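You operate a simulated robot arm through the tools that you are given. There is no shell and no other tool.

You run a simulated robot arm. Do the job below in one go: nothing can be reset, and whatever is moved stays where it is left.

## Task
Start the small punch in the trial mould and tap it home with the mallet.
Fine: mould in the sample drawer, punch from the purple mat; mallet back in its cup, drawer shut. Where these are worked on the way, their far stop is far enough and under half their travel is too little: sample drawer.

It is judged by the outcome, as a careful person would: the job done as asked, and still so three seconds after it is handed in. It fails if anything else is knocked over, pushed out of place, dropped, spilled or broken.

## Robot
A 7-joint arm with a fingered hand, fixed in place. Base frame: the origin is on the floor under the middle of its stand, x ahead of it, y to its left, z up. Units: cm, degrees, N and s.
With the tool pointing down near the work surface it reaches from about 10 to 78 cm from the base axis. Its first joint turns from -166.0 to 166.0 degrees. Payload 4.9 kg.
Tool frame: the origin (TCP) lies between the finger pads and is the grasp point; the fingertips stand 3.2 cm ahead of it; z points along the fingers, y is the line along which they close. The gripper opens to 19.2 cm; its body begins 8.9 cm behind the TCP. The gripper is a hand of 3 fingers: y runs from the thumb to the fingers, the wrist lies at [0, 0, -26.7] in the tool frame, and closing takes about 1.5 s.
Orientation is that of the tool frame in the base frame, as a unit quaternion [x, y, z, w]. With the fingers straight down and closing along the base's y, the tool's x points along the base's -x, its y along +y and its z along -z.

## Interface
- The arm moves only by the tool arm_command. Its arguments are lists of equal length, an entry for each row: "offset": the shift along the base's x, y, z in units of 25 mm (1.0 is 25 mm), a list of three; "rot": the turn, a rotation vector about the base's x, y, z in units of 6 degrees (1.0 is 6 degrees), a list of three. In form: {"offset": [[dx, dy, dz], ...], "rot": [[ax, ay, az], ...]}. A call has 1 to 20 rows; each row shifts and turns the commanded pose from where the row before left it. "hand" is the gripper command, from -1 (fully open) to 1 (shut), values between in proportion, set as the call begins (left out, the last holds). A call with a number of a shift or a turn outside -1 to 1 is refused whole. Each row takes 0.2 s and may step no farther than 5 cm and 8.6 degrees from the row before; otherwise, or with a gripper value out of range, the whole call is refused. A pose out of reach is approached as far as the arm can. The call stops where the force on the tool passes 50 N (or 10 N more than at its start, if that is more) or the arm is blocked; 0.2 s more then pass. Each finger travels about 15.3 cm/s and halts on what it meets, pressing with about 30 N; the grip force reading is that of the motor and also rises with nothing between the fingers. The clock runs only during rows and for 0.2 s after the last one: add rows that do not move to give the fingers time. The reply holds the time, the measured pose of the TCP, the force on the tool along the base axes, the opening and the grip force, in the units named above and with some noise, with the torque about the TCP (base axes, N m) and any sound that the robot's microphone picked up.
- Cameras (640 x 400 px; columns grow to the right, rows downward): "scene" is fixed at [5.04, -64.93, 141.94]; the picture's right is [0.83, -0.56, 0.00], its down [-0.36, -0.53, -0.77] and it looks along [0.43, 0.64, -0.64] (base axes); focal length 347 px, centre (320, 200). "wrist" rides on the gripper at [8, -4.6, -11.3] in the tool frame; the picture's right is [0.50, 0.87, 0.00], its down [-0.67, 0.39, -0.63] and it looks along [-0.55, 0.32, 0.78] (tool axes); focal length 226 px, centre (320, 200). There is no depth. A picture from a camera that has moved, and an enlarged one, comes with that camera's place and axes in the base frame and with its lens.
- camera(camera): a new picture of that camera. The clock stands still meanwhile.
- move_fingers(finger1, finger2, thumb_bend): sets how far each is bent, from 0 (flat) to 1 (curled in); at 0.3 the hand is open as for a grip, at 0.7 the pads meet at the TCP. One left out holds its place. A second passes; each finger stops where it meets its share of the squeeze, and holds until it gets a number again. A gripper value or a shape takes the hand back. It gives what a move gives, with no picture; readings hold the bend of each and the force on the fingers (four entries, about 0 where the hand has none), thumb and palm.
- set_grasp(shape): the hand has 3 fingers and takes this shape, open, in about a second: jaw (thumb against the fingers, like two jaws); tri (thumb and two fingers); tip (a fingertip pinch); poke (one finger out to press); point (the index stretched); flat (the hand flat); cup (the hand cupped); fist (a fist). The gripper value then closes the fingers along that shape, each until it touches; the sizes above hold for jaw. It gives what a move gives, with no picture.
- close_up(camera, box): a new picture of the part [left, top, right, bottom] of that camera's present view, enlarged. The clock stands still meanwhile.
- hand_in(): hands the job in; it is judged then, once.

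Places have to be worked out from the pictures, the camera data and where the tool is seen. Open the gripper and draw the arm clear of the work before you hand the job in, unless the task says otherwise.

The tools are called as a command line: name --argument value ..., lists and objects as JSON in quotes. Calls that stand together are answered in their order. arm_command: Moves the arm, as the interface text tells. Its arguments: {"type":"object","properties":{"offset":{"type":"array"},"rot":{"type":"array"},"hand":{"type":"number"}},"required":["offset","rot"]} The other tools are called the same way: set_grasp (shape) gives the hand a shape; move_fingers (finger1, finger2, thumb_bend) moves the fingers one by one; camera (camera) takes a picture; close_up (camera, box) takes an enlarged picture of a part of a camera's view; hand_in () hands the job in.

At the start:

```text
time: 0.0
tool_pos: [48.71, -11.37, 111.03]
orientation: [0.0, 1.0, 0.0, 0.0]
ft_force: [-0.1, 0.1, -0.5]
ft_torque: [-0.02, 0.02, -0.01]
width: 19.22
grasp_force: 0.1
shape: jaw
bend: [0.3, 0.3, 0.3]
finger forces: [0.0, 0.1, 0.1, 0.0, 0.0, 0.0]
```

scene: 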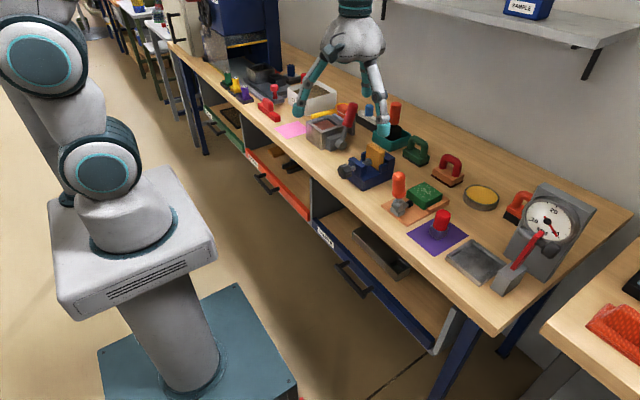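
wrist: 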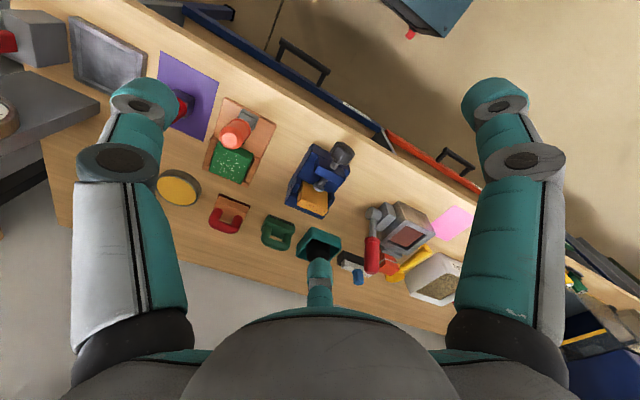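

I start by looking closer at the bench and the drawers to identify the punch, mallet cup, and sample drawer.

close_up --camera "scene" --box '[380, 140, 620, 290]'

close_up --camera "scene" --box '[220, 60, 460, 210]'

close_up --camera "scene" --box '[200, 100, 520, 300]'

close_up --camera "scene" --box '[280, 200, 480, 325]'

```text
2.67 times, centred on (500, 215) of scene
camera zoom: at [5.04, -64.93, 141.94], right [0.83, -0.56, 0.0], down [-0.36, -0.53, -0.77], along [0.43, 0.64, -0.64], focal length 926 px, centre (-160, 160)
```

zoom: 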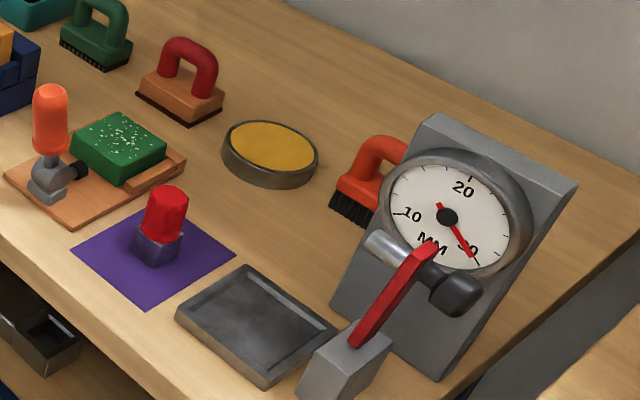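

```text
2.67 times, centred on (340, 135) of scene
camera zoom: at [5.04, -64.93, 141.94], right [0.83, -0.56, 0.0], down [-0.36, -0.53, -0.77], along [0.43, 0.64, -0.64], focal length 926 px, centre (267, 373)
```

zoom: 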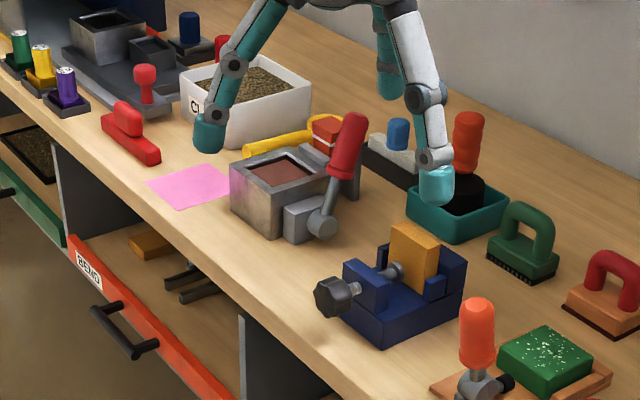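

```text
2.00 times, centred on (360, 200) of scene
camera zoom: at [5.04, -64.93, 141.94], right [0.83, -0.56, 0.0], down [-0.36, -0.53, -0.77], along [0.43, 0.64, -0.64], focal length 694 px, centre (240, 200)
```

zoom: 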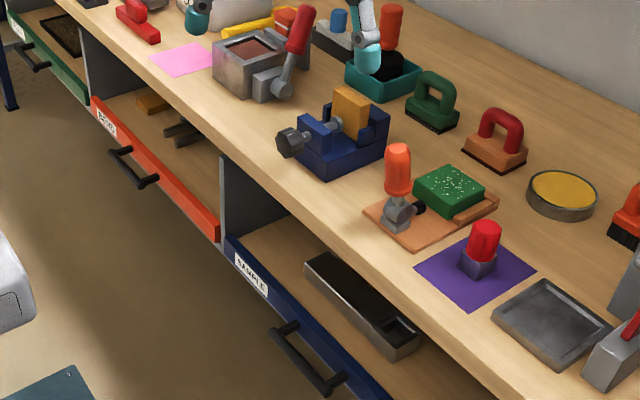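

```text
3.20 times, centred on (380, 262) of scene
camera zoom: at [5.04, -64.93, 141.94], right [0.83, -0.56, 0.0], down [-0.36, -0.53, -0.77], along [0.43, 0.64, -0.64], focal length 1111 px, centre (128, 0)
```

zoom: 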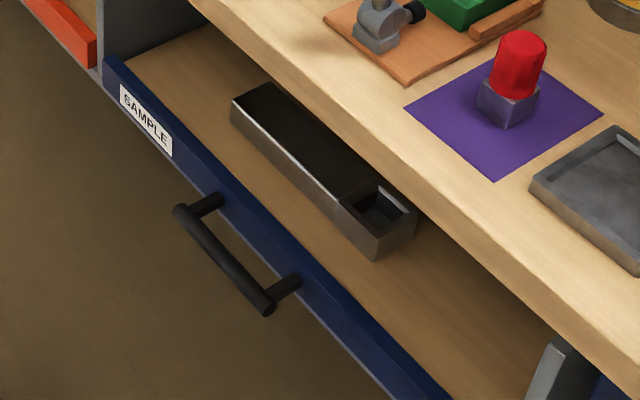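

The bench top seems to be at z≈80, with the drawer tray about 22 cm below it. I take stronger close-ups of the mould, the punch, and the teal cup with the mallet.

close_up --camera "scene" --box '[340, 215, 420, 290]'

close_up --camera "scene" --box '[405, 195, 475, 260]'

close_up --camera "scene" --box '[340, 85, 440, 165]'

close_up --camera "wrist" --box '[140, 30, 380, 180]'

close_up --camera "wrist" --box '[240, 170, 480, 320]'

```text
5.33 times, centred on (380, 252) of scene
camera zoom: at [5.04, -64.93, 141.94], right [0.83, -0.56, 0.0], down [-0.36, -0.53, -0.77], along [0.43, 0.64, -0.64], focal length 1851 px, centre (0, -80)
```

zoom: 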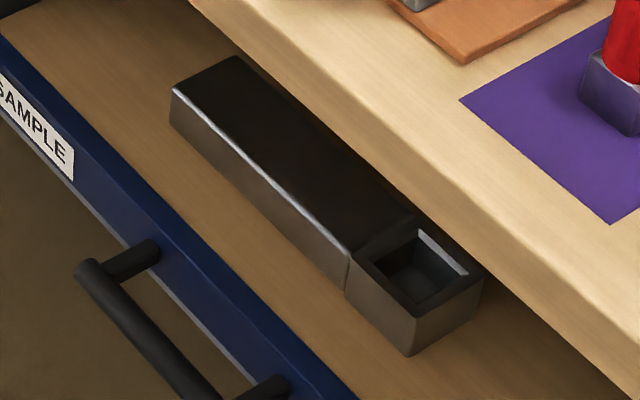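

```text
6.15 times, centred on (440, 228) of scene
camera zoom: at [5.04, -64.93, 141.94], right [0.83, -0.56, 0.0], down [-0.36, -0.53, -0.77], along [0.43, 0.64, -0.64], focal length 2136 px, centre (-418, 31)
```

zoom: 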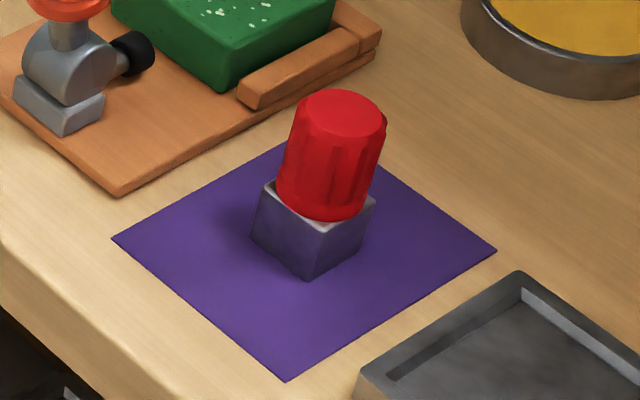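

```text
5.00 times, centred on (390, 125) of scene
camera zoom: at [5.04, -64.93, 141.94], right [0.83, -0.56, 0.0], down [-0.36, -0.53, -0.77], along [0.43, 0.64, -0.64], focal length 1736 px, centre (-30, 575)
```

zoom: 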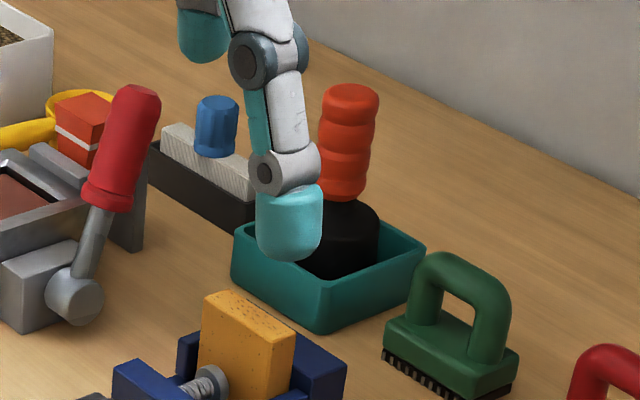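

```text
2.67 times, centred on (260, 105) of wrist
camera zoom: at [40.62, -15.99, 122.39], right [-0.5, 0.87, 0.0], down [0.67, 0.39, 0.63], along [0.55, 0.32, -0.78], focal length 603 px, centre (480, 453)
```

zoom: 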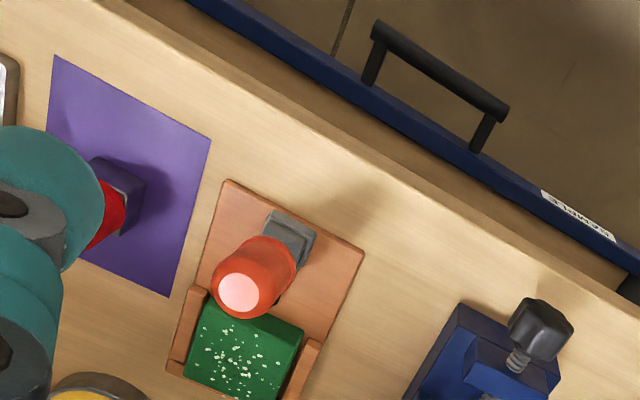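

```text
2.67 times, centred on (360, 245) of wrist
camera zoom: at [40.62, -15.99, 122.39], right [-0.5, 0.87, 0.0], down [0.67, 0.39, 0.63], along [0.55, 0.32, -0.78], focal length 603 px, centre (213, 80)
```

zoom: 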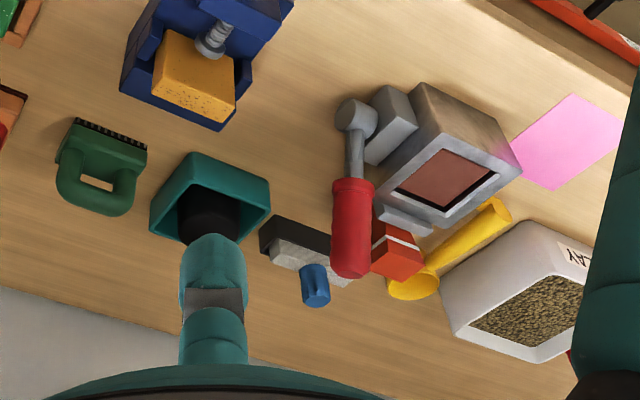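

The mallet looks like the orange-gripped, black-headed tool standing in the teal cup, and the mould is the block with the square socket in the blue SAMPLE drawer. I close the hand partway in free air to learn the finger geometry.

arm_command --offset '[[0, 0, 0], [0, 0, 0], [0, 0, 0], [0, 0, 0], [0, 0, 0], [0, 0, 0]]' --rot '[[0, 0, 0], [0, 0, 0], [0, 0, 0], [0, 0, 0], [0, 0, 0], [0, 0, 0]]' --hand 0.5

camera --camera "wrist"

close_up --camera "scene" --box '[270, 0, 470, 125]'

```text
time: 1.4
tool_pos: [48.6, -11.36, 111.09]
orientation: [0.0, 1.0, 0.0, 0.0]
ft_force: [0.3, 0.2, 0.7]
ft_torque: [0.02, -0.02, 0.02]
width: 4.84
grasp_force: 0.1
shape: jaw
bend: [0.78, 0.78, 0.7]
finger forces: [0.0, 0.1, 0.1, 0.0, 0.1, 0.0]
```

```text
taken
camera wrist: at [40.62, -15.99, 122.39], right [-0.5, 0.87, 0.0], down [0.67, 0.39, 0.63], along [0.55, 0.32, -0.78], focal length 226 px, centre (320, 200)
```

wrist: 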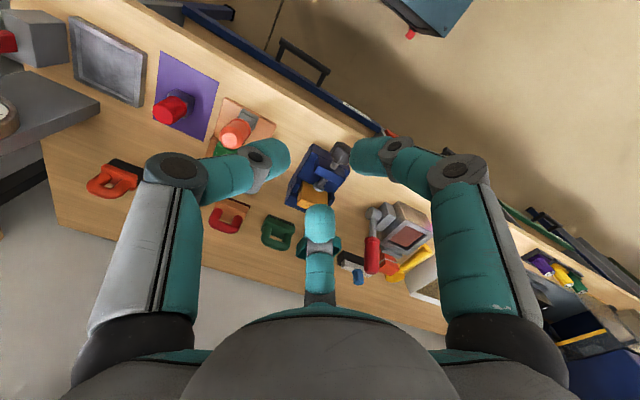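

```text
3.20 times, centred on (370, 62) of scene
camera zoom: at [5.04, -64.93, 141.94], right [0.83, -0.56, 0.0], down [-0.36, -0.53, -0.77], along [0.43, 0.64, -0.64], focal length 1111 px, centre (160, 640)
```

zoom: 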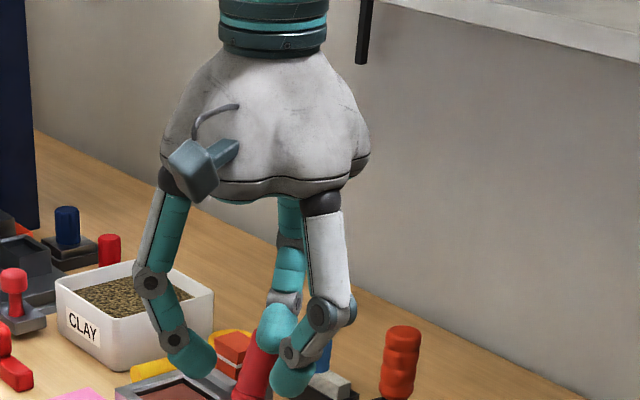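

The hand is a wide three-finger one with tips about 2.4 cm thick. I check how the "poke" and "point" shapes look, since a single finger might hook behind the drawer handle.

set_grasp --shape "poke"

camera --camera "wrist"

close_up --camera "scene" --box '[270, 0, 470, 125]'

set_grasp --shape "point"

camera --camera "wrist"

close_up --camera "scene" --box '[270, 0, 470, 125]'

set_grasp --shape "tri"

camera --camera "wrist"

close_up --camera "scene" --box '[270, 0, 470, 125]'

set_grasp --shape "tip"

camera --camera "wrist"

close_up --camera "scene" --box '[270, 0, 470, 125]'

```text
time: 2.3
tool_pos: [48.67, -11.38, 111.09]
orientation: [0.0, 1.0, 0.0, 0.0]
ft_force: [-0.1, -0.6, -0.1]
ft_torque: [-0.02, -0.01, 0.03]
width: 0.0
grasp_force: 0.2
shape: poke
bend: [1.0, 1.0, 0.91]
finger forces: [0.1, 0.0, 0.0, 0.1, 0.1, 0.0]
```

```text
taken
camera wrist: at [40.62, -15.99, 122.39], right [-0.5, 0.87, 0.0], down [0.67, 0.39, 0.63], along [0.55, 0.32, -0.78], focal length 226 px, centre (320, 200)
```

wrist: 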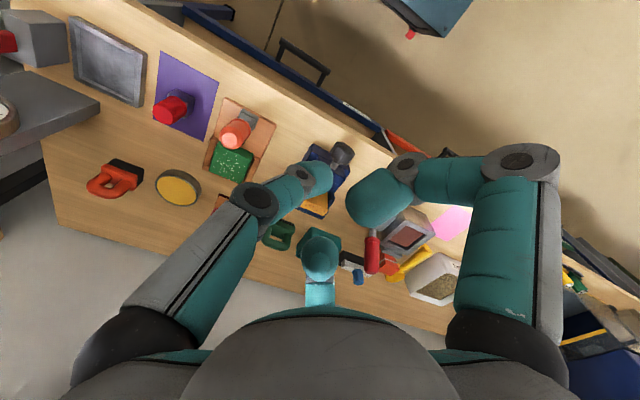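

```text
3.20 times, centred on (370, 62) of scene
camera zoom: at [5.04, -64.93, 141.94], right [0.83, -0.56, 0.0], down [-0.36, -0.53, -0.77], along [0.43, 0.64, -0.64], focal length 1111 px, centre (160, 640)
```

zoom: 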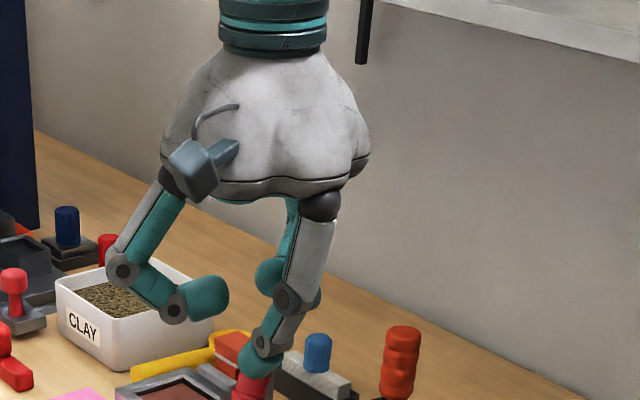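

```text
time: 3.2
tool_pos: [48.62, -11.42, 111.07]
orientation: [0.0, 1.0, 0.001, 0.0]
ft_force: [0.0, 0.6, -0.2]
ft_torque: [0.01, 0.01, -0.01]
width: 18.43
grasp_force: 0.1
shape: point
bend: [0.7, 1.0, 0.78]
finger forces: [0.0, 0.2, 0.1, 0.0, 0.1, 0.1]
```

```text
taken
camera wrist: at [40.62, -15.99, 122.39], right [-0.5, 0.87, 0.0], down [0.67, 0.39, 0.63], along [0.55, 0.32, -0.78], focal length 226 px, centre (320, 200)
```

wrist: 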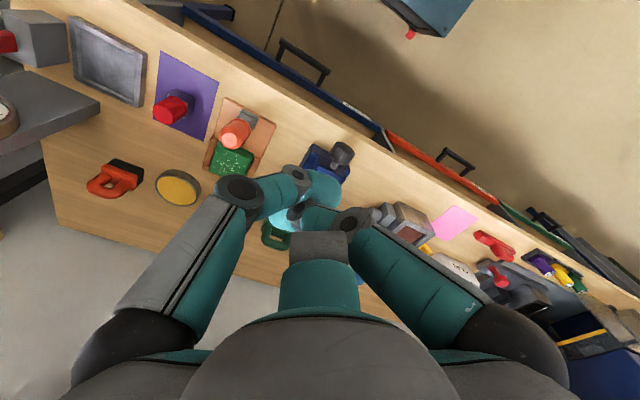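

```text
3.20 times, centred on (370, 62) of scene
camera zoom: at [5.04, -64.93, 141.94], right [0.83, -0.56, 0.0], down [-0.36, -0.53, -0.77], along [0.43, 0.64, -0.64], focal length 1111 px, centre (160, 640)
```

zoom: 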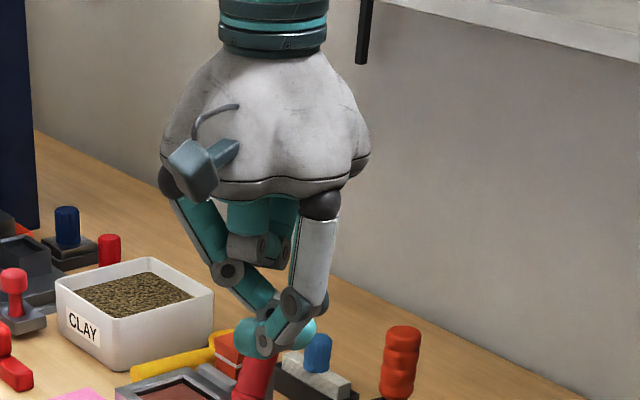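

```text
time: 4.1
tool_pos: [48.64, -11.39, 111.15]
orientation: [0.0, 1.0, 0.0, 0.0]
ft_force: [-0.3, -0.1, -0.5]
ft_torque: [-0.01, 0.0, -0.02]
width: 19.22
grasp_force: 0.0
shape: tri
bend: [0.3, 0.3, 0.3]
finger forces: [0.0, 0.0, 0.0, 0.0, 0.0, 0.0]
```

```text
taken
camera wrist: at [40.62, -15.99, 122.39], right [-0.5, 0.87, 0.0], down [0.67, 0.39, 0.63], along [0.55, 0.32, -0.78], focal length 226 px, centre (320, 200)
```

wrist: 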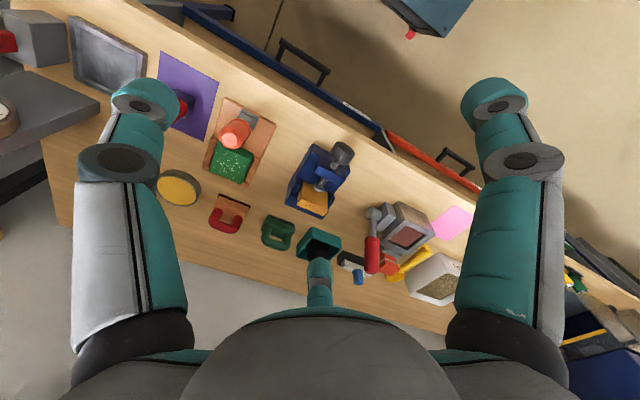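

```text
3.20 times, centred on (370, 62) of scene
camera zoom: at [5.04, -64.93, 141.94], right [0.83, -0.56, 0.0], down [-0.36, -0.53, -0.77], along [0.43, 0.64, -0.64], focal length 1111 px, centre (160, 640)
```

zoom: 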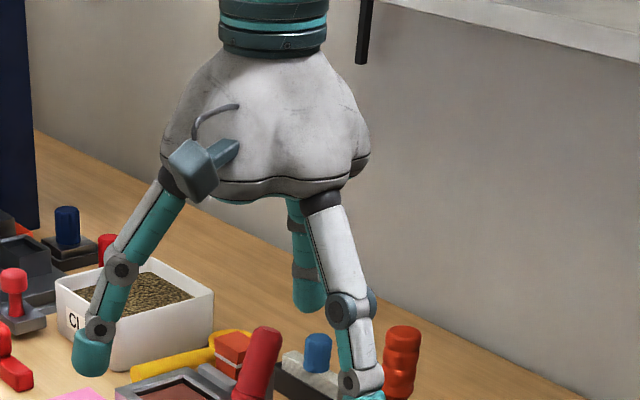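

```text
time: 5.0
tool_pos: [48.63, -11.4, 111.2]
orientation: [-0.001, 1.0, 0.0, -0.001]
ft_force: [0.4, -0.2, 0.3]
ft_torque: [-0.02, -0.01, -0.02]
width: 19.19
grasp_force: 0.2
shape: tip
bend: [0.3, 0.3, 0.3]
finger forces: [0.1, 0.0, 0.1, 0.0, 0.0, 0.0]
```

```text
taken
camera wrist: at [40.62, -15.99, 122.39], right [-0.5, 0.87, 0.0], down [0.67, 0.39, 0.63], along [0.55, 0.32, -0.78], focal length 226 px, centre (320, 200)
```

wrist: 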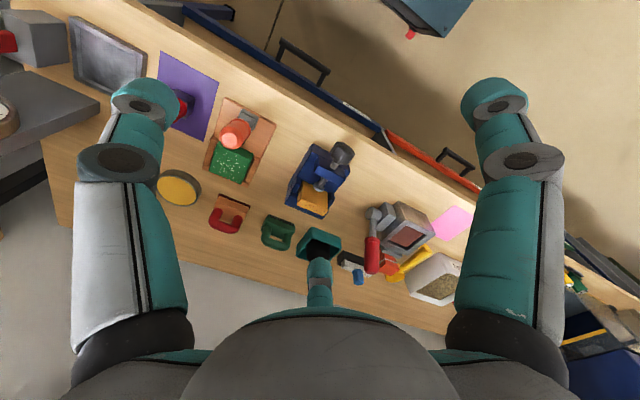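

```text
3.20 times, centred on (370, 62) of scene
camera zoom: at [5.04, -64.93, 141.94], right [0.83, -0.56, 0.0], down [-0.36, -0.53, -0.77], along [0.43, 0.64, -0.64], focal length 1111 px, centre (160, 640)
```

zoom: 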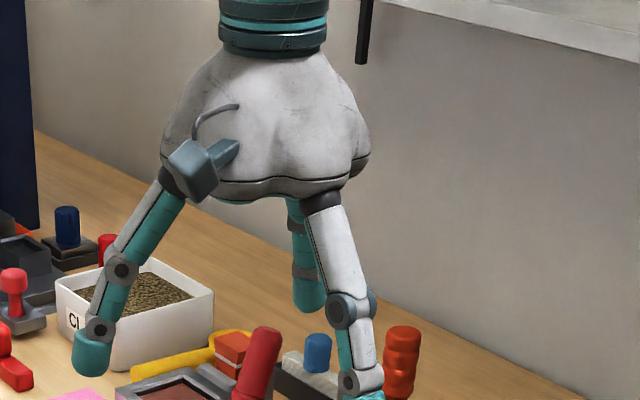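

Jaw, tri and tip all open alike, so I will stay with jaw for gripping. Next I go back to jaw, turn the hand +90° about vertical so the thumb faces the bench, and back away from the bench edge in front of the blue drawer.

set_grasp --shape "jaw"

arm_command --offset '[[-0.4, -0.1, 0], [-0.4, -0.1, 0], [-0.4, -0.1, 0], [-0.4, -0.1, 0], [-0.4, -0.1, 0], [-0.4, -0.1, 0], [-0.4, -0.1, 0], [-0.4, -0.1, 0], [-0.4, -0.1, 0], [-0.4, -0.1, 0], [-0.4, -0.1, 0], [-0.4, -0.1, 0], [-0.4, -0.1, 0], [-0.4, -0.1, 0], [-0.4, -0.1, 0]]' --rot '[[0, 0, 1], [0, 0, 1], [0, 0, 1], [0, 0, 1], [0, 0, 1], [0, 0, 1], [0, 0, 1], [0, 0, 1], [0, 0, 1], [0, 0, 1], [0, 0, 1], [0, 0, 1], [0, 0, 1], [0, 0, 1], [0, 0, 1]]' --hand 0.2

camera --camera "wrist"

camera --camera "scene"

```text
time: 5.9
tool_pos: [48.64, -11.53, 111.09]
orientation: [0.0, 1.0, 0.0, 0.0]
ft_force: [-0.2, 0.2, -0.2]
ft_torque: [-0.04, -0.01, 0.0]
width: 19.17
grasp_force: 0.0
shape: jaw
bend: [0.3, 0.3, 0.3]
finger forces: [0.0, 0.1, 0.0, 0.1, 0.0, 0.1]
```

```text
time: 9.1
tool_pos: [34.06, -3.4, 110.89]
orientation: [-0.703, 0.711, -0.005, -0.004]
ft_force: [-0.2, 0.6, 0.4]
ft_torque: [-0.01, 0.01, 0.01]
width: 7.71
grasp_force: 0.1
shape: jaw
bend: [0.41, 0.41, 0.7]
finger forces: [0.1, 0.0, 0.0, 0.0, 0.1, 0.0]
out of reach, approached as far as the arm can: row 12, 13, 14, 15
```

```text
taken
camera wrist: at [38.45, -11.28, 122.3], right [-0.87, -0.49, 0.01], down [-0.38, 0.68, 0.62], along [-0.31, 0.54, -0.78], focal length 226 px, centre (320, 200)
```

wrist: 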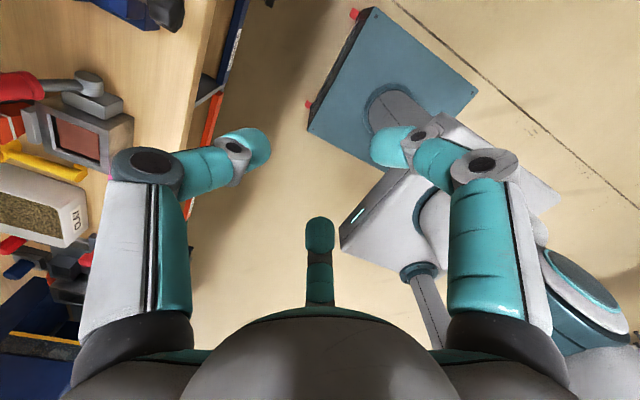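

```text
taken
```

scene: 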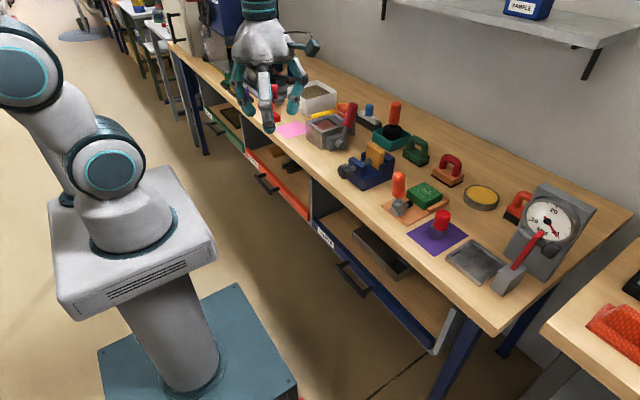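

The +90° yaw ran into a joint limit, so I turn back. With three fingers 120° apart, a net yaw of −30° also puts one finger straight toward the bench (+x), so I turn −120° from here and open the hand slightly.

arm_command --offset '[[0, 0, 0], [0, 0, 0], [0, 0, 0], [0, 0, 0], [0, 0, 0], [0, 0, 0], [0, 0, 0], [0, 0, 0], [0, 0, 0], [0, 0, 0], [0, 0, 0], [0, 0, 0], [0, 0, 0], [0, 0, 0], [0, 0, 0], [0, 0, 0], [0, 0, 0], [0, 0, 0], [0, 0, 0], [0, 0, 0]]' --rot '[[0, 0, -1], [0, 0, -1], [0, 0, -1], [0, 0, -1], [0, 0, -1], [0, 0, -1], [0, 0, -1], [0, 0, -1], [0, 0, -1], [0, 0, -1], [0, 0, -1], [0, 0, -1], [0, 0, -1], [0, 0, -1], [0, 0, -1], [0, 0, -1], [0, 0, -1], [0, 0, -1], [0, 0, -1], [0, 0, -1]]' --hand 0.2

camera --camera "wrist"

camera --camera "scene"

```text
time: 13.3
tool_pos: [34.03, -3.33, 110.9]
orientation: [0.259, 0.966, 0.0, 0.0]
ft_force: [0.0, 0.2, -0.2]
ft_torque: [-0.01, 0.0, 0.02]
width: 7.7
grasp_force: 0.0
shape: jaw
bend: [0.41, 0.41, 0.7]
finger forces: [0.0, 0.0, 0.0, 0.0, 0.0, 0.0]
```

```text
taken
camera wrist: at [24.83, -3.42, 122.15], right [0.0, 1.0, 0.0], down [0.78, 0.0, 0.63], along [0.63, 0.0, -0.78], focal length 226 px, centre (320, 200)
```

wrist: 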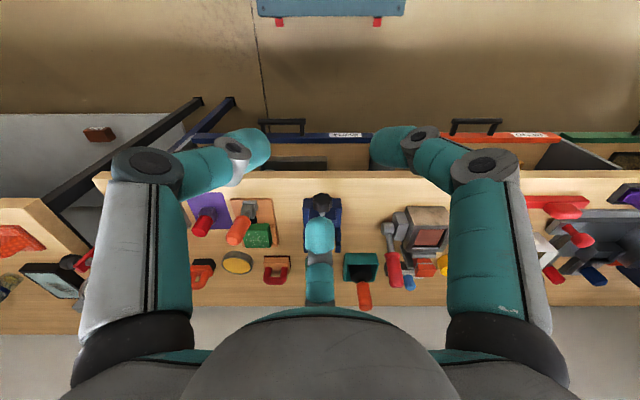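

```text
taken
```

scene: 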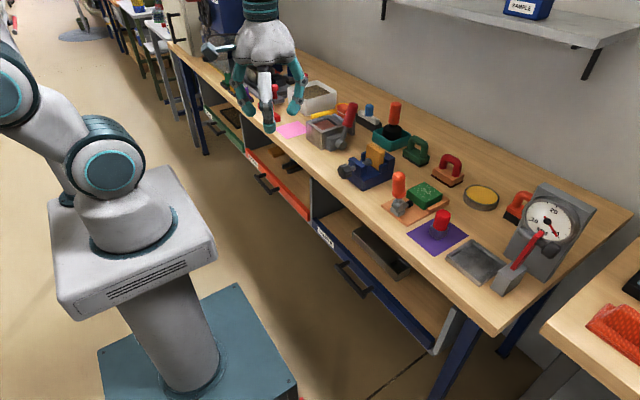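

Now the wrist camera looks straight along +x with its right along +y. I take close-ups of the drawer handle and the bench items in this clean geometry.

close_up --camera "wrist" --box '[180, 80, 420, 230]'

close_up --camera "wrist" --box '[170, 180, 330, 300]'

close_up --camera "wrist" --box '[310, 180, 470, 320]'

```text
2.67 times, centred on (300, 155) of wrist
camera zoom: at [24.83, -3.42, 122.15], right [0.0, 1.0, 0.0], down [0.78, 0.0, 0.63], along [0.63, 0.0, -0.78], focal length 603 px, centre (373, 320)
```

zoom: 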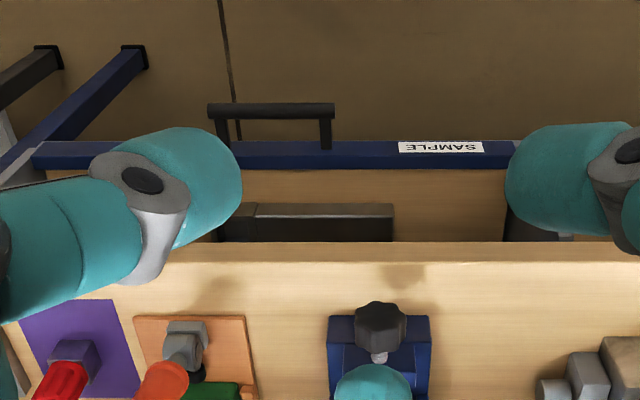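

```text
3.33 times, centred on (250, 240) of wrist
camera zoom: at [24.83, -3.42, 122.15], right [0.0, 1.0, 0.0], down [0.78, 0.0, 0.63], along [0.63, 0.0, -0.78], focal length 754 px, centre (553, 67)
```

zoom: 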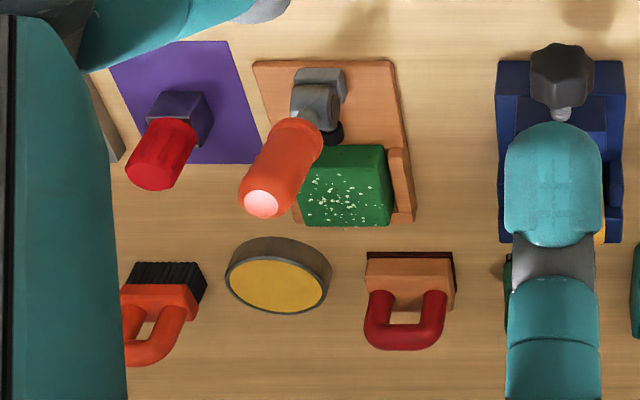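

```text
2.86 times, centred on (390, 250) of wrist
camera zoom: at [24.83, -3.42, 122.15], right [0.0, 1.0, 0.0], down [0.78, 0.0, 0.63], along [0.63, 0.0, -0.78], focal length 646 px, centre (120, 57)
```

zoom: 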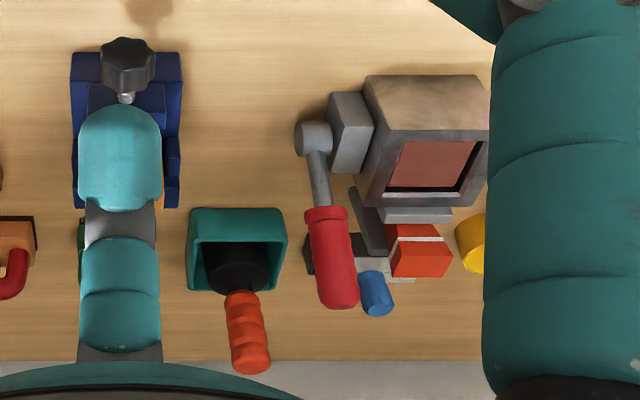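

From both views I put the handle bar at about (49.6, −14.8, 53.8), the drawer face at x≈53.9, and the bench edge at x≈52.7 (z 77–80). I lower the hand to a standoff in front of the drawer, tilted 24° toward the bench.

arm_command --offset '[[0, -0.38, -0.8], [0, -0.38, -0.8], [0, -0.38, -0.8], [0, -0.38, -0.8], [0, -0.38, -0.8], [0, -0.38, -0.8], [0, -0.38, -0.8], [0, -0.38, -0.8], [0, -0.38, -0.8], [0, -0.38, -0.8], [0, -0.38, -0.8], [0, -0.38, -0.8]]' --rot '[[0, 0, 0], [0, 0, 0], [0, 0, 0], [0, 0, 0], [0, 0, 0], [0, 0, 0], [0, 0, 0], [0, 0, 0], [0, -1, 0], [0, -1, 0], [0, -1, 0], [0, -1, 0]]' --hand -1

move_fingers --finger1 0.6

camera --camera "wrist"

camera --camera "scene"

```text
time: 15.9
tool_pos: [34.25, -14.9, 86.94]
orientation: [0.253, 0.945, 0.053, 0.202]
ft_force: [-0.8, -0.5, 0.0]
ft_torque: [0.02, -0.01, 0.02]
width: 19.2
grasp_force: 0.0
shape: jaw
bend: [0.3, 0.3, 0.3]
finger forces: [0.0, 0.0, 0.1, 0.0, 0.0, 0.1]
```

```text
time: 16.9
tool_pos: [34.27, -14.88, 87.06]
orientation: [0.253, 0.945, 0.054, 0.201]
ft_force: [-0.1, 0.5, -0.3]
ft_torque: [-0.02, 0.0, 0.02]
width: 11.08
grasp_force: 0.1
shape: fingers
bend: [0.6, 0.3, 0.3]
finger forces: [0.1, 0.1, 0.0, 0.1, 0.0, 0.1]
```

```text
taken
camera wrist: at [21.24, -14.8, 93.51], right [0.0, 1.0, 0.0], down [0.45, 0.0, 0.89], along [0.89, 0.0, -0.45], focal length 226 px, centre (320, 200)
```

wrist: 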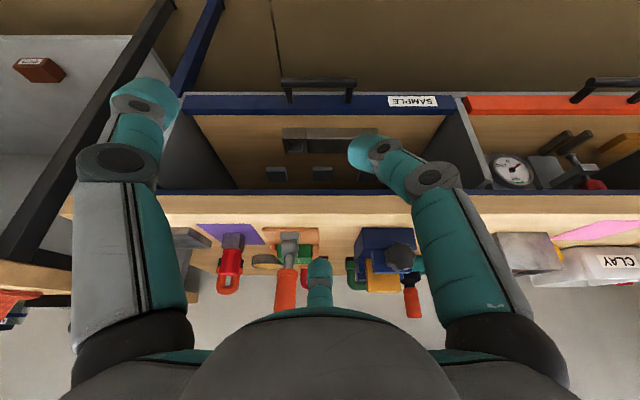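

```text
taken
```

scene: 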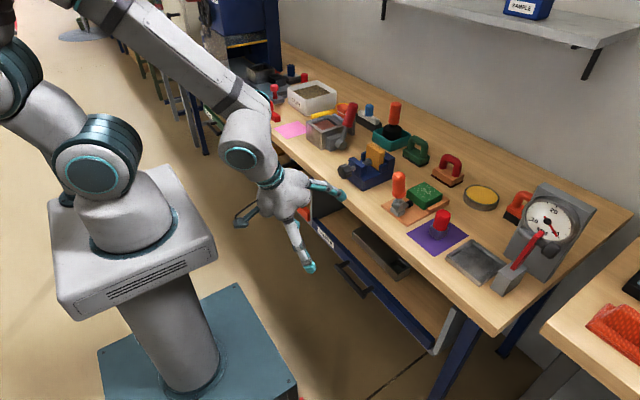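

Finger1 is the +y one, so finger2 is the one facing the bench, which I'll use as the hook. I zoom on the drawer from this new angle to refine the handle position.

close_up --camera "wrist" --box '[170, 60, 470, 250]'

move_fingers --finger1 0.45 --finger2 0.6 --thumb_bend 0.45

camera --camera "wrist"

close_up --camera "scene" --box '[220, 130, 380, 280]'

```text
2.11 times, centred on (320, 155) of wrist
camera zoom: at [21.24, -14.8, 93.51], right [0.0, 1.0, 0.0], down [0.45, 0.0, 0.89], along [0.89, 0.0, -0.45], focal length 476 px, centre (320, 295)
```

zoom: 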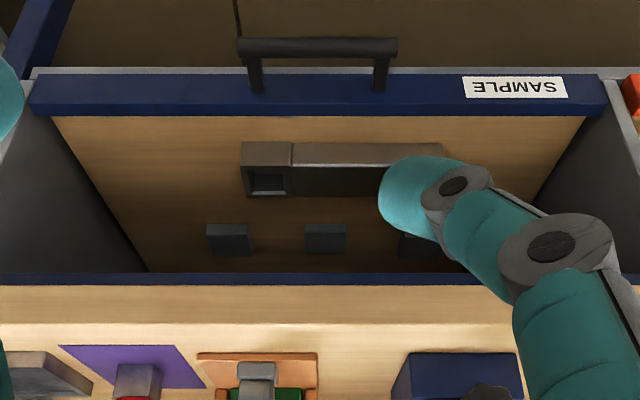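

```text
time: 17.9
tool_pos: [34.18, -14.81, 86.96]
orientation: [0.253, 0.945, 0.054, 0.201]
ft_force: [0.4, -0.1, -0.4]
ft_torque: [-0.01, 0.02, 0.02]
width: 10.55
grasp_force: 0.1
shape: fingers
bend: [0.45, 0.6, 0.45]
finger forces: [0.0, 0.0, 0.0, 0.0, 0.0, 0.0]
```

```text
taken
camera wrist: at [21.24, -14.8, 93.51], right [0.0, 1.0, 0.0], down [0.45, 0.0, 0.89], along [0.89, 0.0, -0.45], focal length 226 px, centre (320, 200)
```

wrist: 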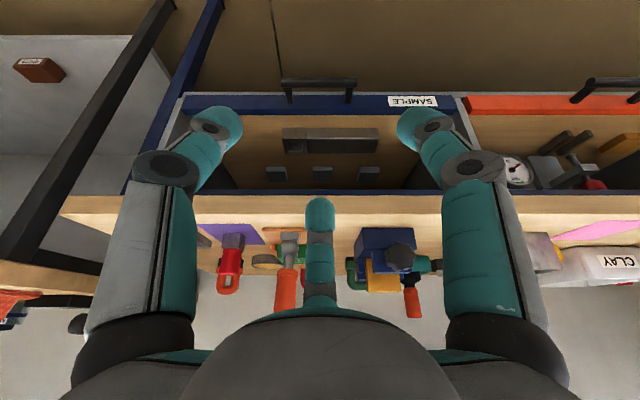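

```text
2.67 times, centred on (300, 205) of scene
camera zoom: at [5.04, -64.93, 141.94], right [0.83, -0.56, 0.0], down [-0.36, -0.53, -0.77], along [0.43, 0.64, -0.64], focal length 926 px, centre (373, 187)
```

zoom: 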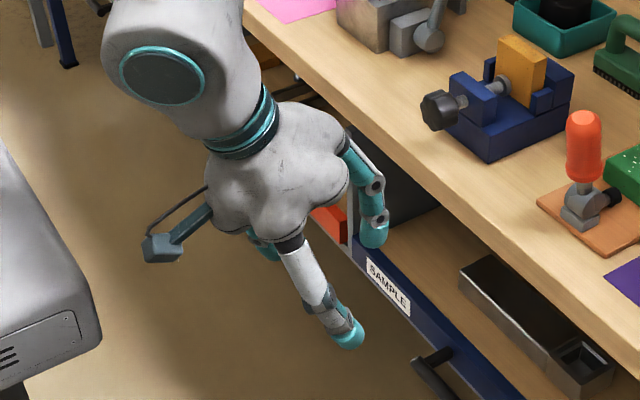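

Two-view fit gives the bar at (49.3, −15.1, 54.3), face at x≈54.0, and the mould socket centre near (64.4, −20.6, z≈56.8) with the drawer closed. I move to a standoff about 10 cm before the bar along the tool axis.

arm_command --offset '[[0.39, -0.01, -0.91], [0.39, -0.01, -0.91], [0.39, -0.01, -0.91], [0.39, -0.01, -0.91], [0.39, -0.01, -0.91], [0.39, -0.01, -0.91], [0.39, -0.01, -0.91], [0.39, -0.01, -0.91], [0.39, -0.01, -0.91], [0.39, -0.01, -0.91]]' --rot '[[0, 0, 0], [0, 0, 0], [0, 0, 0], [0, 0, 0], [0, 0, 0], [0, 0, 0], [0, 0, 0], [0, 0, 0], [0, 0, 0], [0, 0, 0]]'

camera --camera "wrist"

close_up --camera "scene" --box '[240, 170, 420, 320]'

```text
time: 20.1
tool_pos: [44.09, -15.06, 64.05]
orientation: [0.253, 0.945, 0.054, 0.2]
ft_force: [0.3, -0.7, 0.6]
ft_torque: [0.01, 0.02, 0.01]
width: 10.53
grasp_force: 0.0
shape: fingers
bend: [0.45, 0.6, 0.45]
finger forces: [0.0, 0.1, 0.0, 0.1, 0.0, 0.1]
```

```text
taken
camera wrist: at [31.02, -14.99, 70.65], right [0.0, 1.0, 0.0], down [0.45, 0.0, 0.89], along [0.89, 0.0, -0.45], focal length 226 px, centre (320, 200)
```

wrist: 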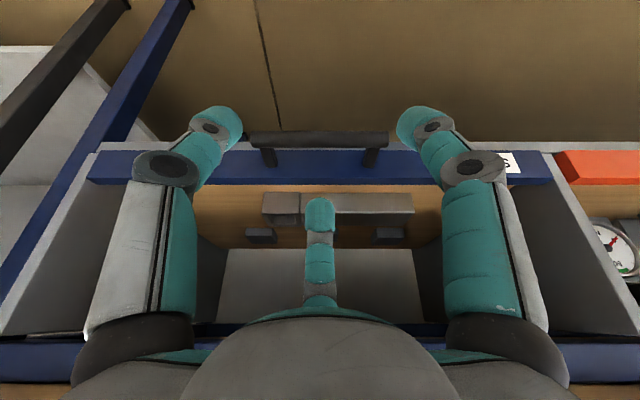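

```text
2.67 times, centred on (330, 245) of scene
camera zoom: at [5.04, -64.93, 141.94], right [0.83, -0.56, 0.0], down [-0.36, -0.53, -0.77], along [0.43, 0.64, -0.64], focal length 926 px, centre (293, 80)
```

zoom: 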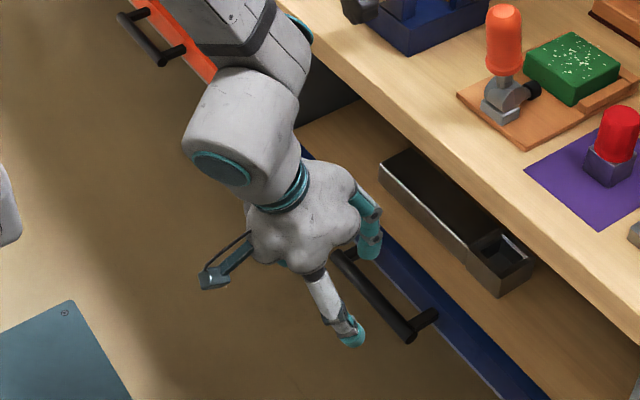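

The bar shows where predicted (row ≈139), and the hook finger is lined up with the gap behind it. I advance 10 cm along the tool axis slowly.

arm_command --offset '[[0.2, 0, -0.457], [0.2, 0, -0.457], [0.2, 0, -0.457], [0.2, 0, -0.457], [0.2, 0, -0.457], [0.2, 0, -0.457], [0.2, 0, -0.457], [0.2, 0, -0.457]]' --rot '[[0, 0, 0], [0, 0, 0], [0, 0, 0], [0, 0, 0], [0, 0, 0], [0, 0, 0], [0, 0, 0], [0, 0, 0]]'

camera --camera "wrist"

close_up --camera "scene" --box '[240, 170, 420, 320]'

```text
time: 21.9
tool_pos: [47.98, -15.0, 54.98]
orientation: [0.253, 0.945, 0.053, 0.2]
ft_force: [-0.5, -0.1, -0.1]
ft_torque: [-0.01, 0.0, -0.01]
width: 10.55
grasp_force: 0.1
shape: fingers
bend: [0.45, 0.6, 0.45]
finger forces: [0.1, 0.0, 0.0, 0.0, 0.0, 0.0]
```

```text
taken
camera wrist: at [34.88, -15.03, 61.46], right [0.0, 1.0, 0.0], down [0.45, 0.0, 0.89], along [0.89, 0.0, -0.45], focal length 226 px, centre (320, 200)
```

wrist: 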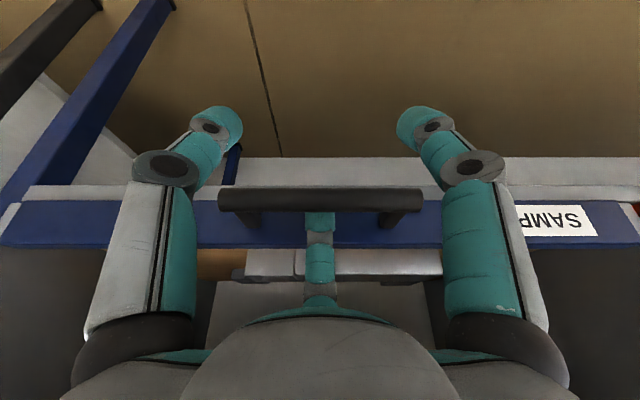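

```text
2.67 times, centred on (330, 245) of scene
camera zoom: at [5.04, -64.93, 141.94], right [0.83, -0.56, 0.0], down [-0.36, -0.53, -0.77], along [0.43, 0.64, -0.64], focal length 926 px, centre (293, 80)
```

zoom: 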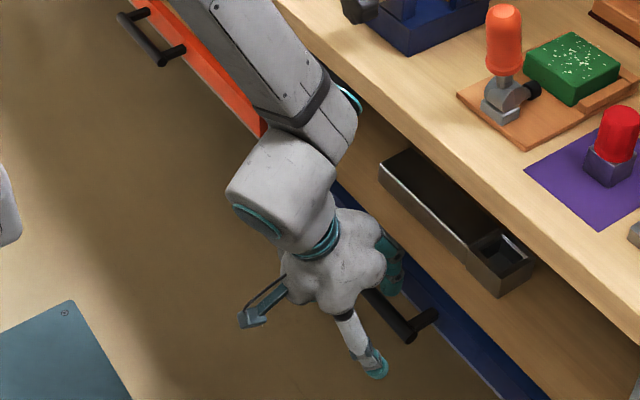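

The hook finger is behind the bar with no contact force. I curl it a little onto the bar, then pull 5 cm toward the robot.

move_fingers --finger2 0.68

arm_command --offset '[[-0.25, 0, 0], [-0.25, 0, 0], [-0.25, 0, 0], [-0.25, 0, 0], [-0.25, 0, 0], [-0.25, 0, 0], [-0.25, 0, 0], [-0.25, 0, 0]]' --rot '[[0, 0, 0], [0, 0, 0], [0, 0, 0], [0, 0, 0], [0, 0, 0], [0, 0, 0], [0, 0, 0], [0, 0, 0]]'

camera --camera "wrist"

camera --camera "scene"

```text
time: 22.9
tool_pos: [47.94, -15.22, 54.89]
orientation: [0.253, 0.945, 0.053, 0.201]
ft_force: [5.2, -1.1, -0.5]
ft_torque: [0.02, -0.06, -0.01]
width: 10.55
grasp_force: 3.4
shape: fingers
bend: [0.45, 0.64, 0.45]
finger forces: [0.0, 5.9, 0.0, 0.0, 0.0, 0.0]
```

```text
time: 24.7
tool_pos: [42.87, -15.08, 55.0]
orientation: [0.253, 0.945, 0.054, 0.201]
ft_force: [5.6, 0.0, -0.1]
ft_torque: [-0.02, -0.05, -0.03]
width: 10.55
grasp_force: 2.9
shape: fingers
bend: [0.45, 0.63, 0.45]
finger forces: [0.0, 5.8, 0.0, 0.0, 0.0, 0.0]
```

```text
taken
camera wrist: at [29.85, -15.06, 61.51], right [0.0, 1.0, 0.0], down [0.45, 0.0, 0.89], along [0.89, 0.0, -0.45], focal length 226 px, centre (320, 200)
```

wrist: 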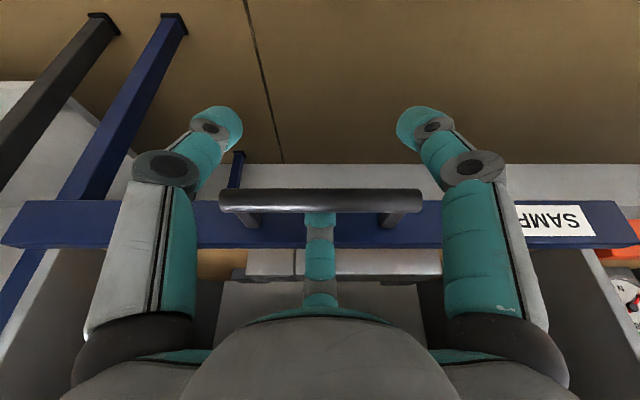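

```text
taken
```

scene: 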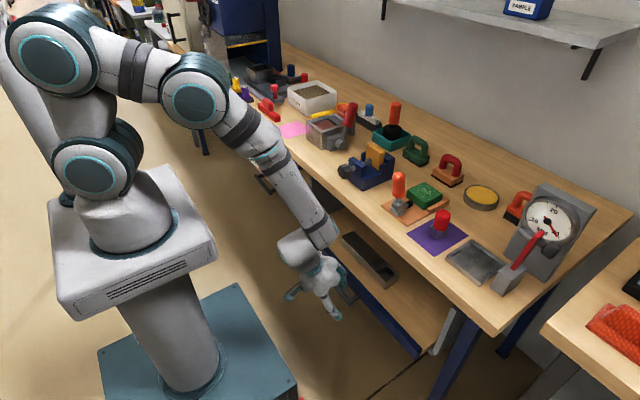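

The drawer slides with about 6 N. I keep pulling, straightening the hand to vertical as it clears the bench edge.

arm_command --offset '[[-0.3, 0, 0], [-0.3, 0, 0], [-0.3, 0, 0], [-0.3, 0, 0], [-0.3, 0, 0], [-0.3, 0, 0], [-0.3, 0, 0], [-0.3, 0, 0], [-0.3, 0, 0], [-0.3, 0, 0]]' --rot '[[0, 0, 0], [0, 0, 0], [0, 0.5, 0], [0, 0.5, 0], [0, 0.5, 0], [0, 0.5, 0], [0, 0.5, 0], [0, 0.5, 0], [0, 0.5, 0], [0, 0.5, 0]]'

camera --camera "wrist"

camera --camera "scene"

```text
time: 26.9
tool_pos: [35.51, -15.11, 54.97]
orientation: [0.259, 0.966, 0.0, 0.001]
ft_force: [6.8, -0.8, -1.7]
ft_torque: [-0.03, -0.02, -0.03]
width: 10.54
grasp_force: 2.6
shape: fingers
bend: [0.45, 0.64, 0.45]
finger forces: [0.0, 5.3, 0.1, 0.1, 0.0, 0.0]
```

```text
taken
camera wrist: at [26.25, -15.06, 66.25], right [0.0, 1.0, 0.0], down [0.78, 0.0, 0.63], along [0.63, 0.0, -0.78], focal length 226 px, centre (320, 200)
```

wrist: 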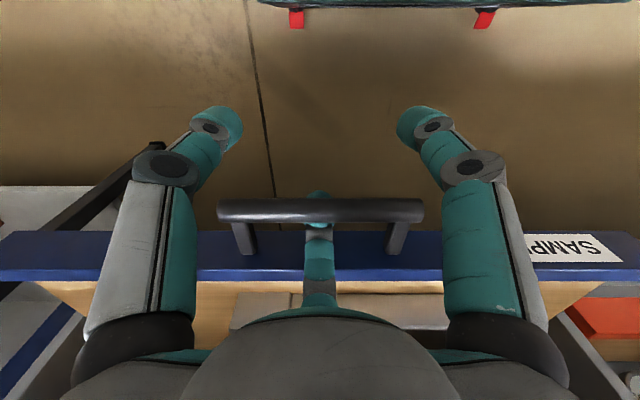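

```text
taken
```

scene: 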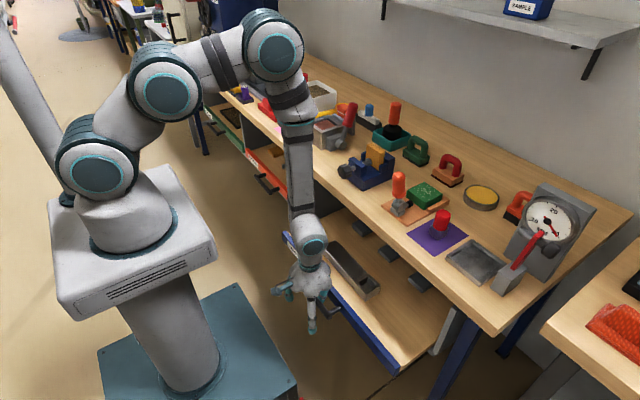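

About 12.5 cm open so far with the force steady; I keep pulling to find the far stop.

arm_command --offset '[[-0.3, 0, 0], [-0.3, 0, 0], [-0.3, 0, 0], [-0.3, 0, 0], [-0.3, 0, 0], [-0.3, 0, 0], [-0.3, 0, 0], [-0.3, 0, 0]]' --rot '[[0, 0, 0], [0, 0, 0], [0, 0, 0], [0, 0, 0], [0, 0, 0], [0, 0, 0], [0, 0, 0], [0, 0, 0]]'

camera --camera "scene"

```text
time: 28.7
tool_pos: [29.37, -14.99, 54.93]
orientation: [0.259, 0.966, 0.0, -0.001]
ft_force: [5.4, -0.7, -3.6]
ft_torque: [0.0, 0.05, -0.03]
width: 10.55
grasp_force: 3.1
shape: fingers
bend: [0.45, 0.64, 0.45]
finger forces: [0.1, 6.3, 0.0, 0.1, 0.0, 0.1]
```

```text
taken
```

scene: 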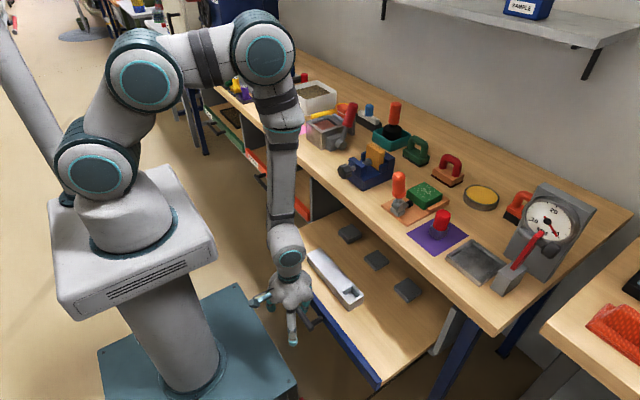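

Still no stop at about 18.6 cm; the mould is now clear of the bench top. I pull a few more centimetres.

arm_command --offset '[[-0.2, 0, 0], [-0.2, 0, 0], [-0.2, 0, 0], [-0.2, 0, 0], [-0.2, 0, 0], [-0.2, 0, 0], [-0.2, 0, 0], [-0.2, 0, 0]]' --rot '[[0, 0, 0], [0, 0, 0], [0, 0, 0], [0, 0, 0], [0, 0, 0], [0, 0, 0], [0, 0, 0], [0, 0, 0]]'

camera --camera "scene"

camera --camera "wrist"

```text
time: 30.5
tool_pos: [25.34, -15.08, 54.88]
orientation: [0.259, 0.966, 0.0, -0.001]
ft_force: [6.1, -0.7, -3.2]
ft_torque: [-0.04, 0.07, -0.01]
width: 10.54
grasp_force: 3.0
shape: fingers
bend: [0.45, 0.63, 0.45]
finger forces: [0.1, 6.5, 0.1, 0.0, 0.1, 0.0]
```

```text
taken
```

scene: 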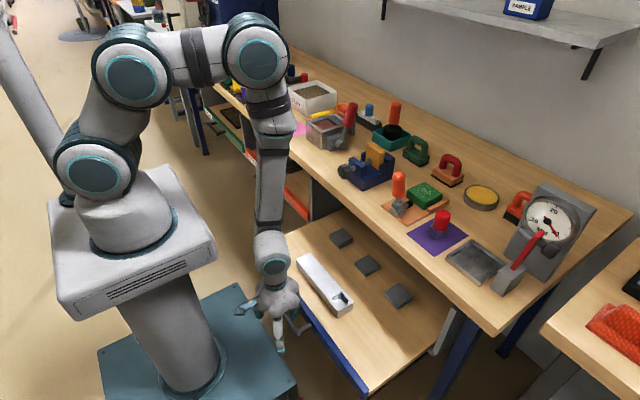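

```text
taken
camera wrist: at [16.15, -15.05, 66.2], right [0.0, 1.0, 0.0], down [0.78, 0.0, 0.63], along [0.63, 0.0, -0.78], focal length 226 px, centre (320, 200)
```

wrist: 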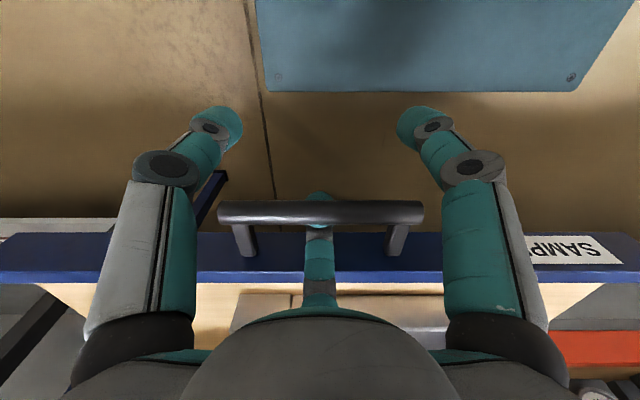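

The drawer is about 22.6 cm out. I pull another 3 cm for hand clearance from the bench edge, watching for a stop.

arm_command --offset '[[-0.2, 0, 0], [-0.2, 0, 0], [-0.2, 0, 0], [-0.2, 0, 0], [-0.2, 0, 0], [-0.2, 0, 0]]' --rot '[[0, 0, 0], [0, 0, 0], [0, 0, 0], [0, 0, 0], [0, 0, 0], [0, 0, 0]]'

camera --camera "scene"

```text
time: 31.9
tool_pos: [22.33, -15.05, 54.85]
orientation: [0.258, 0.966, 0.0, 0.0]
ft_force: [5.7, -1.3, -3.4]
ft_torque: [-0.01, -0.02, 0.01]
width: 10.57
grasp_force: 3.3
shape: fingers
bend: [0.45, 0.64, 0.45]
finger forces: [0.1, 6.1, 0.0, 0.0, 0.1, 0.0]
```

```text
taken
```

scene: 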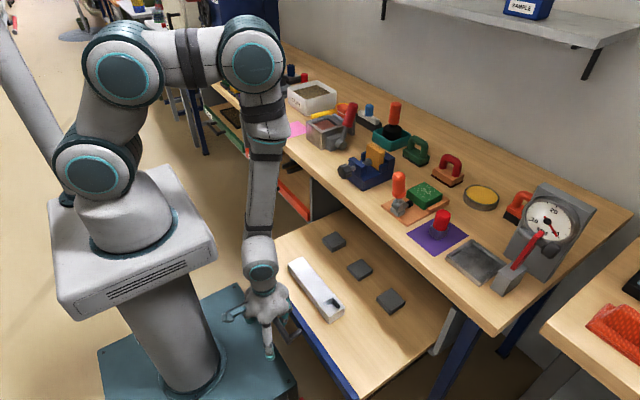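

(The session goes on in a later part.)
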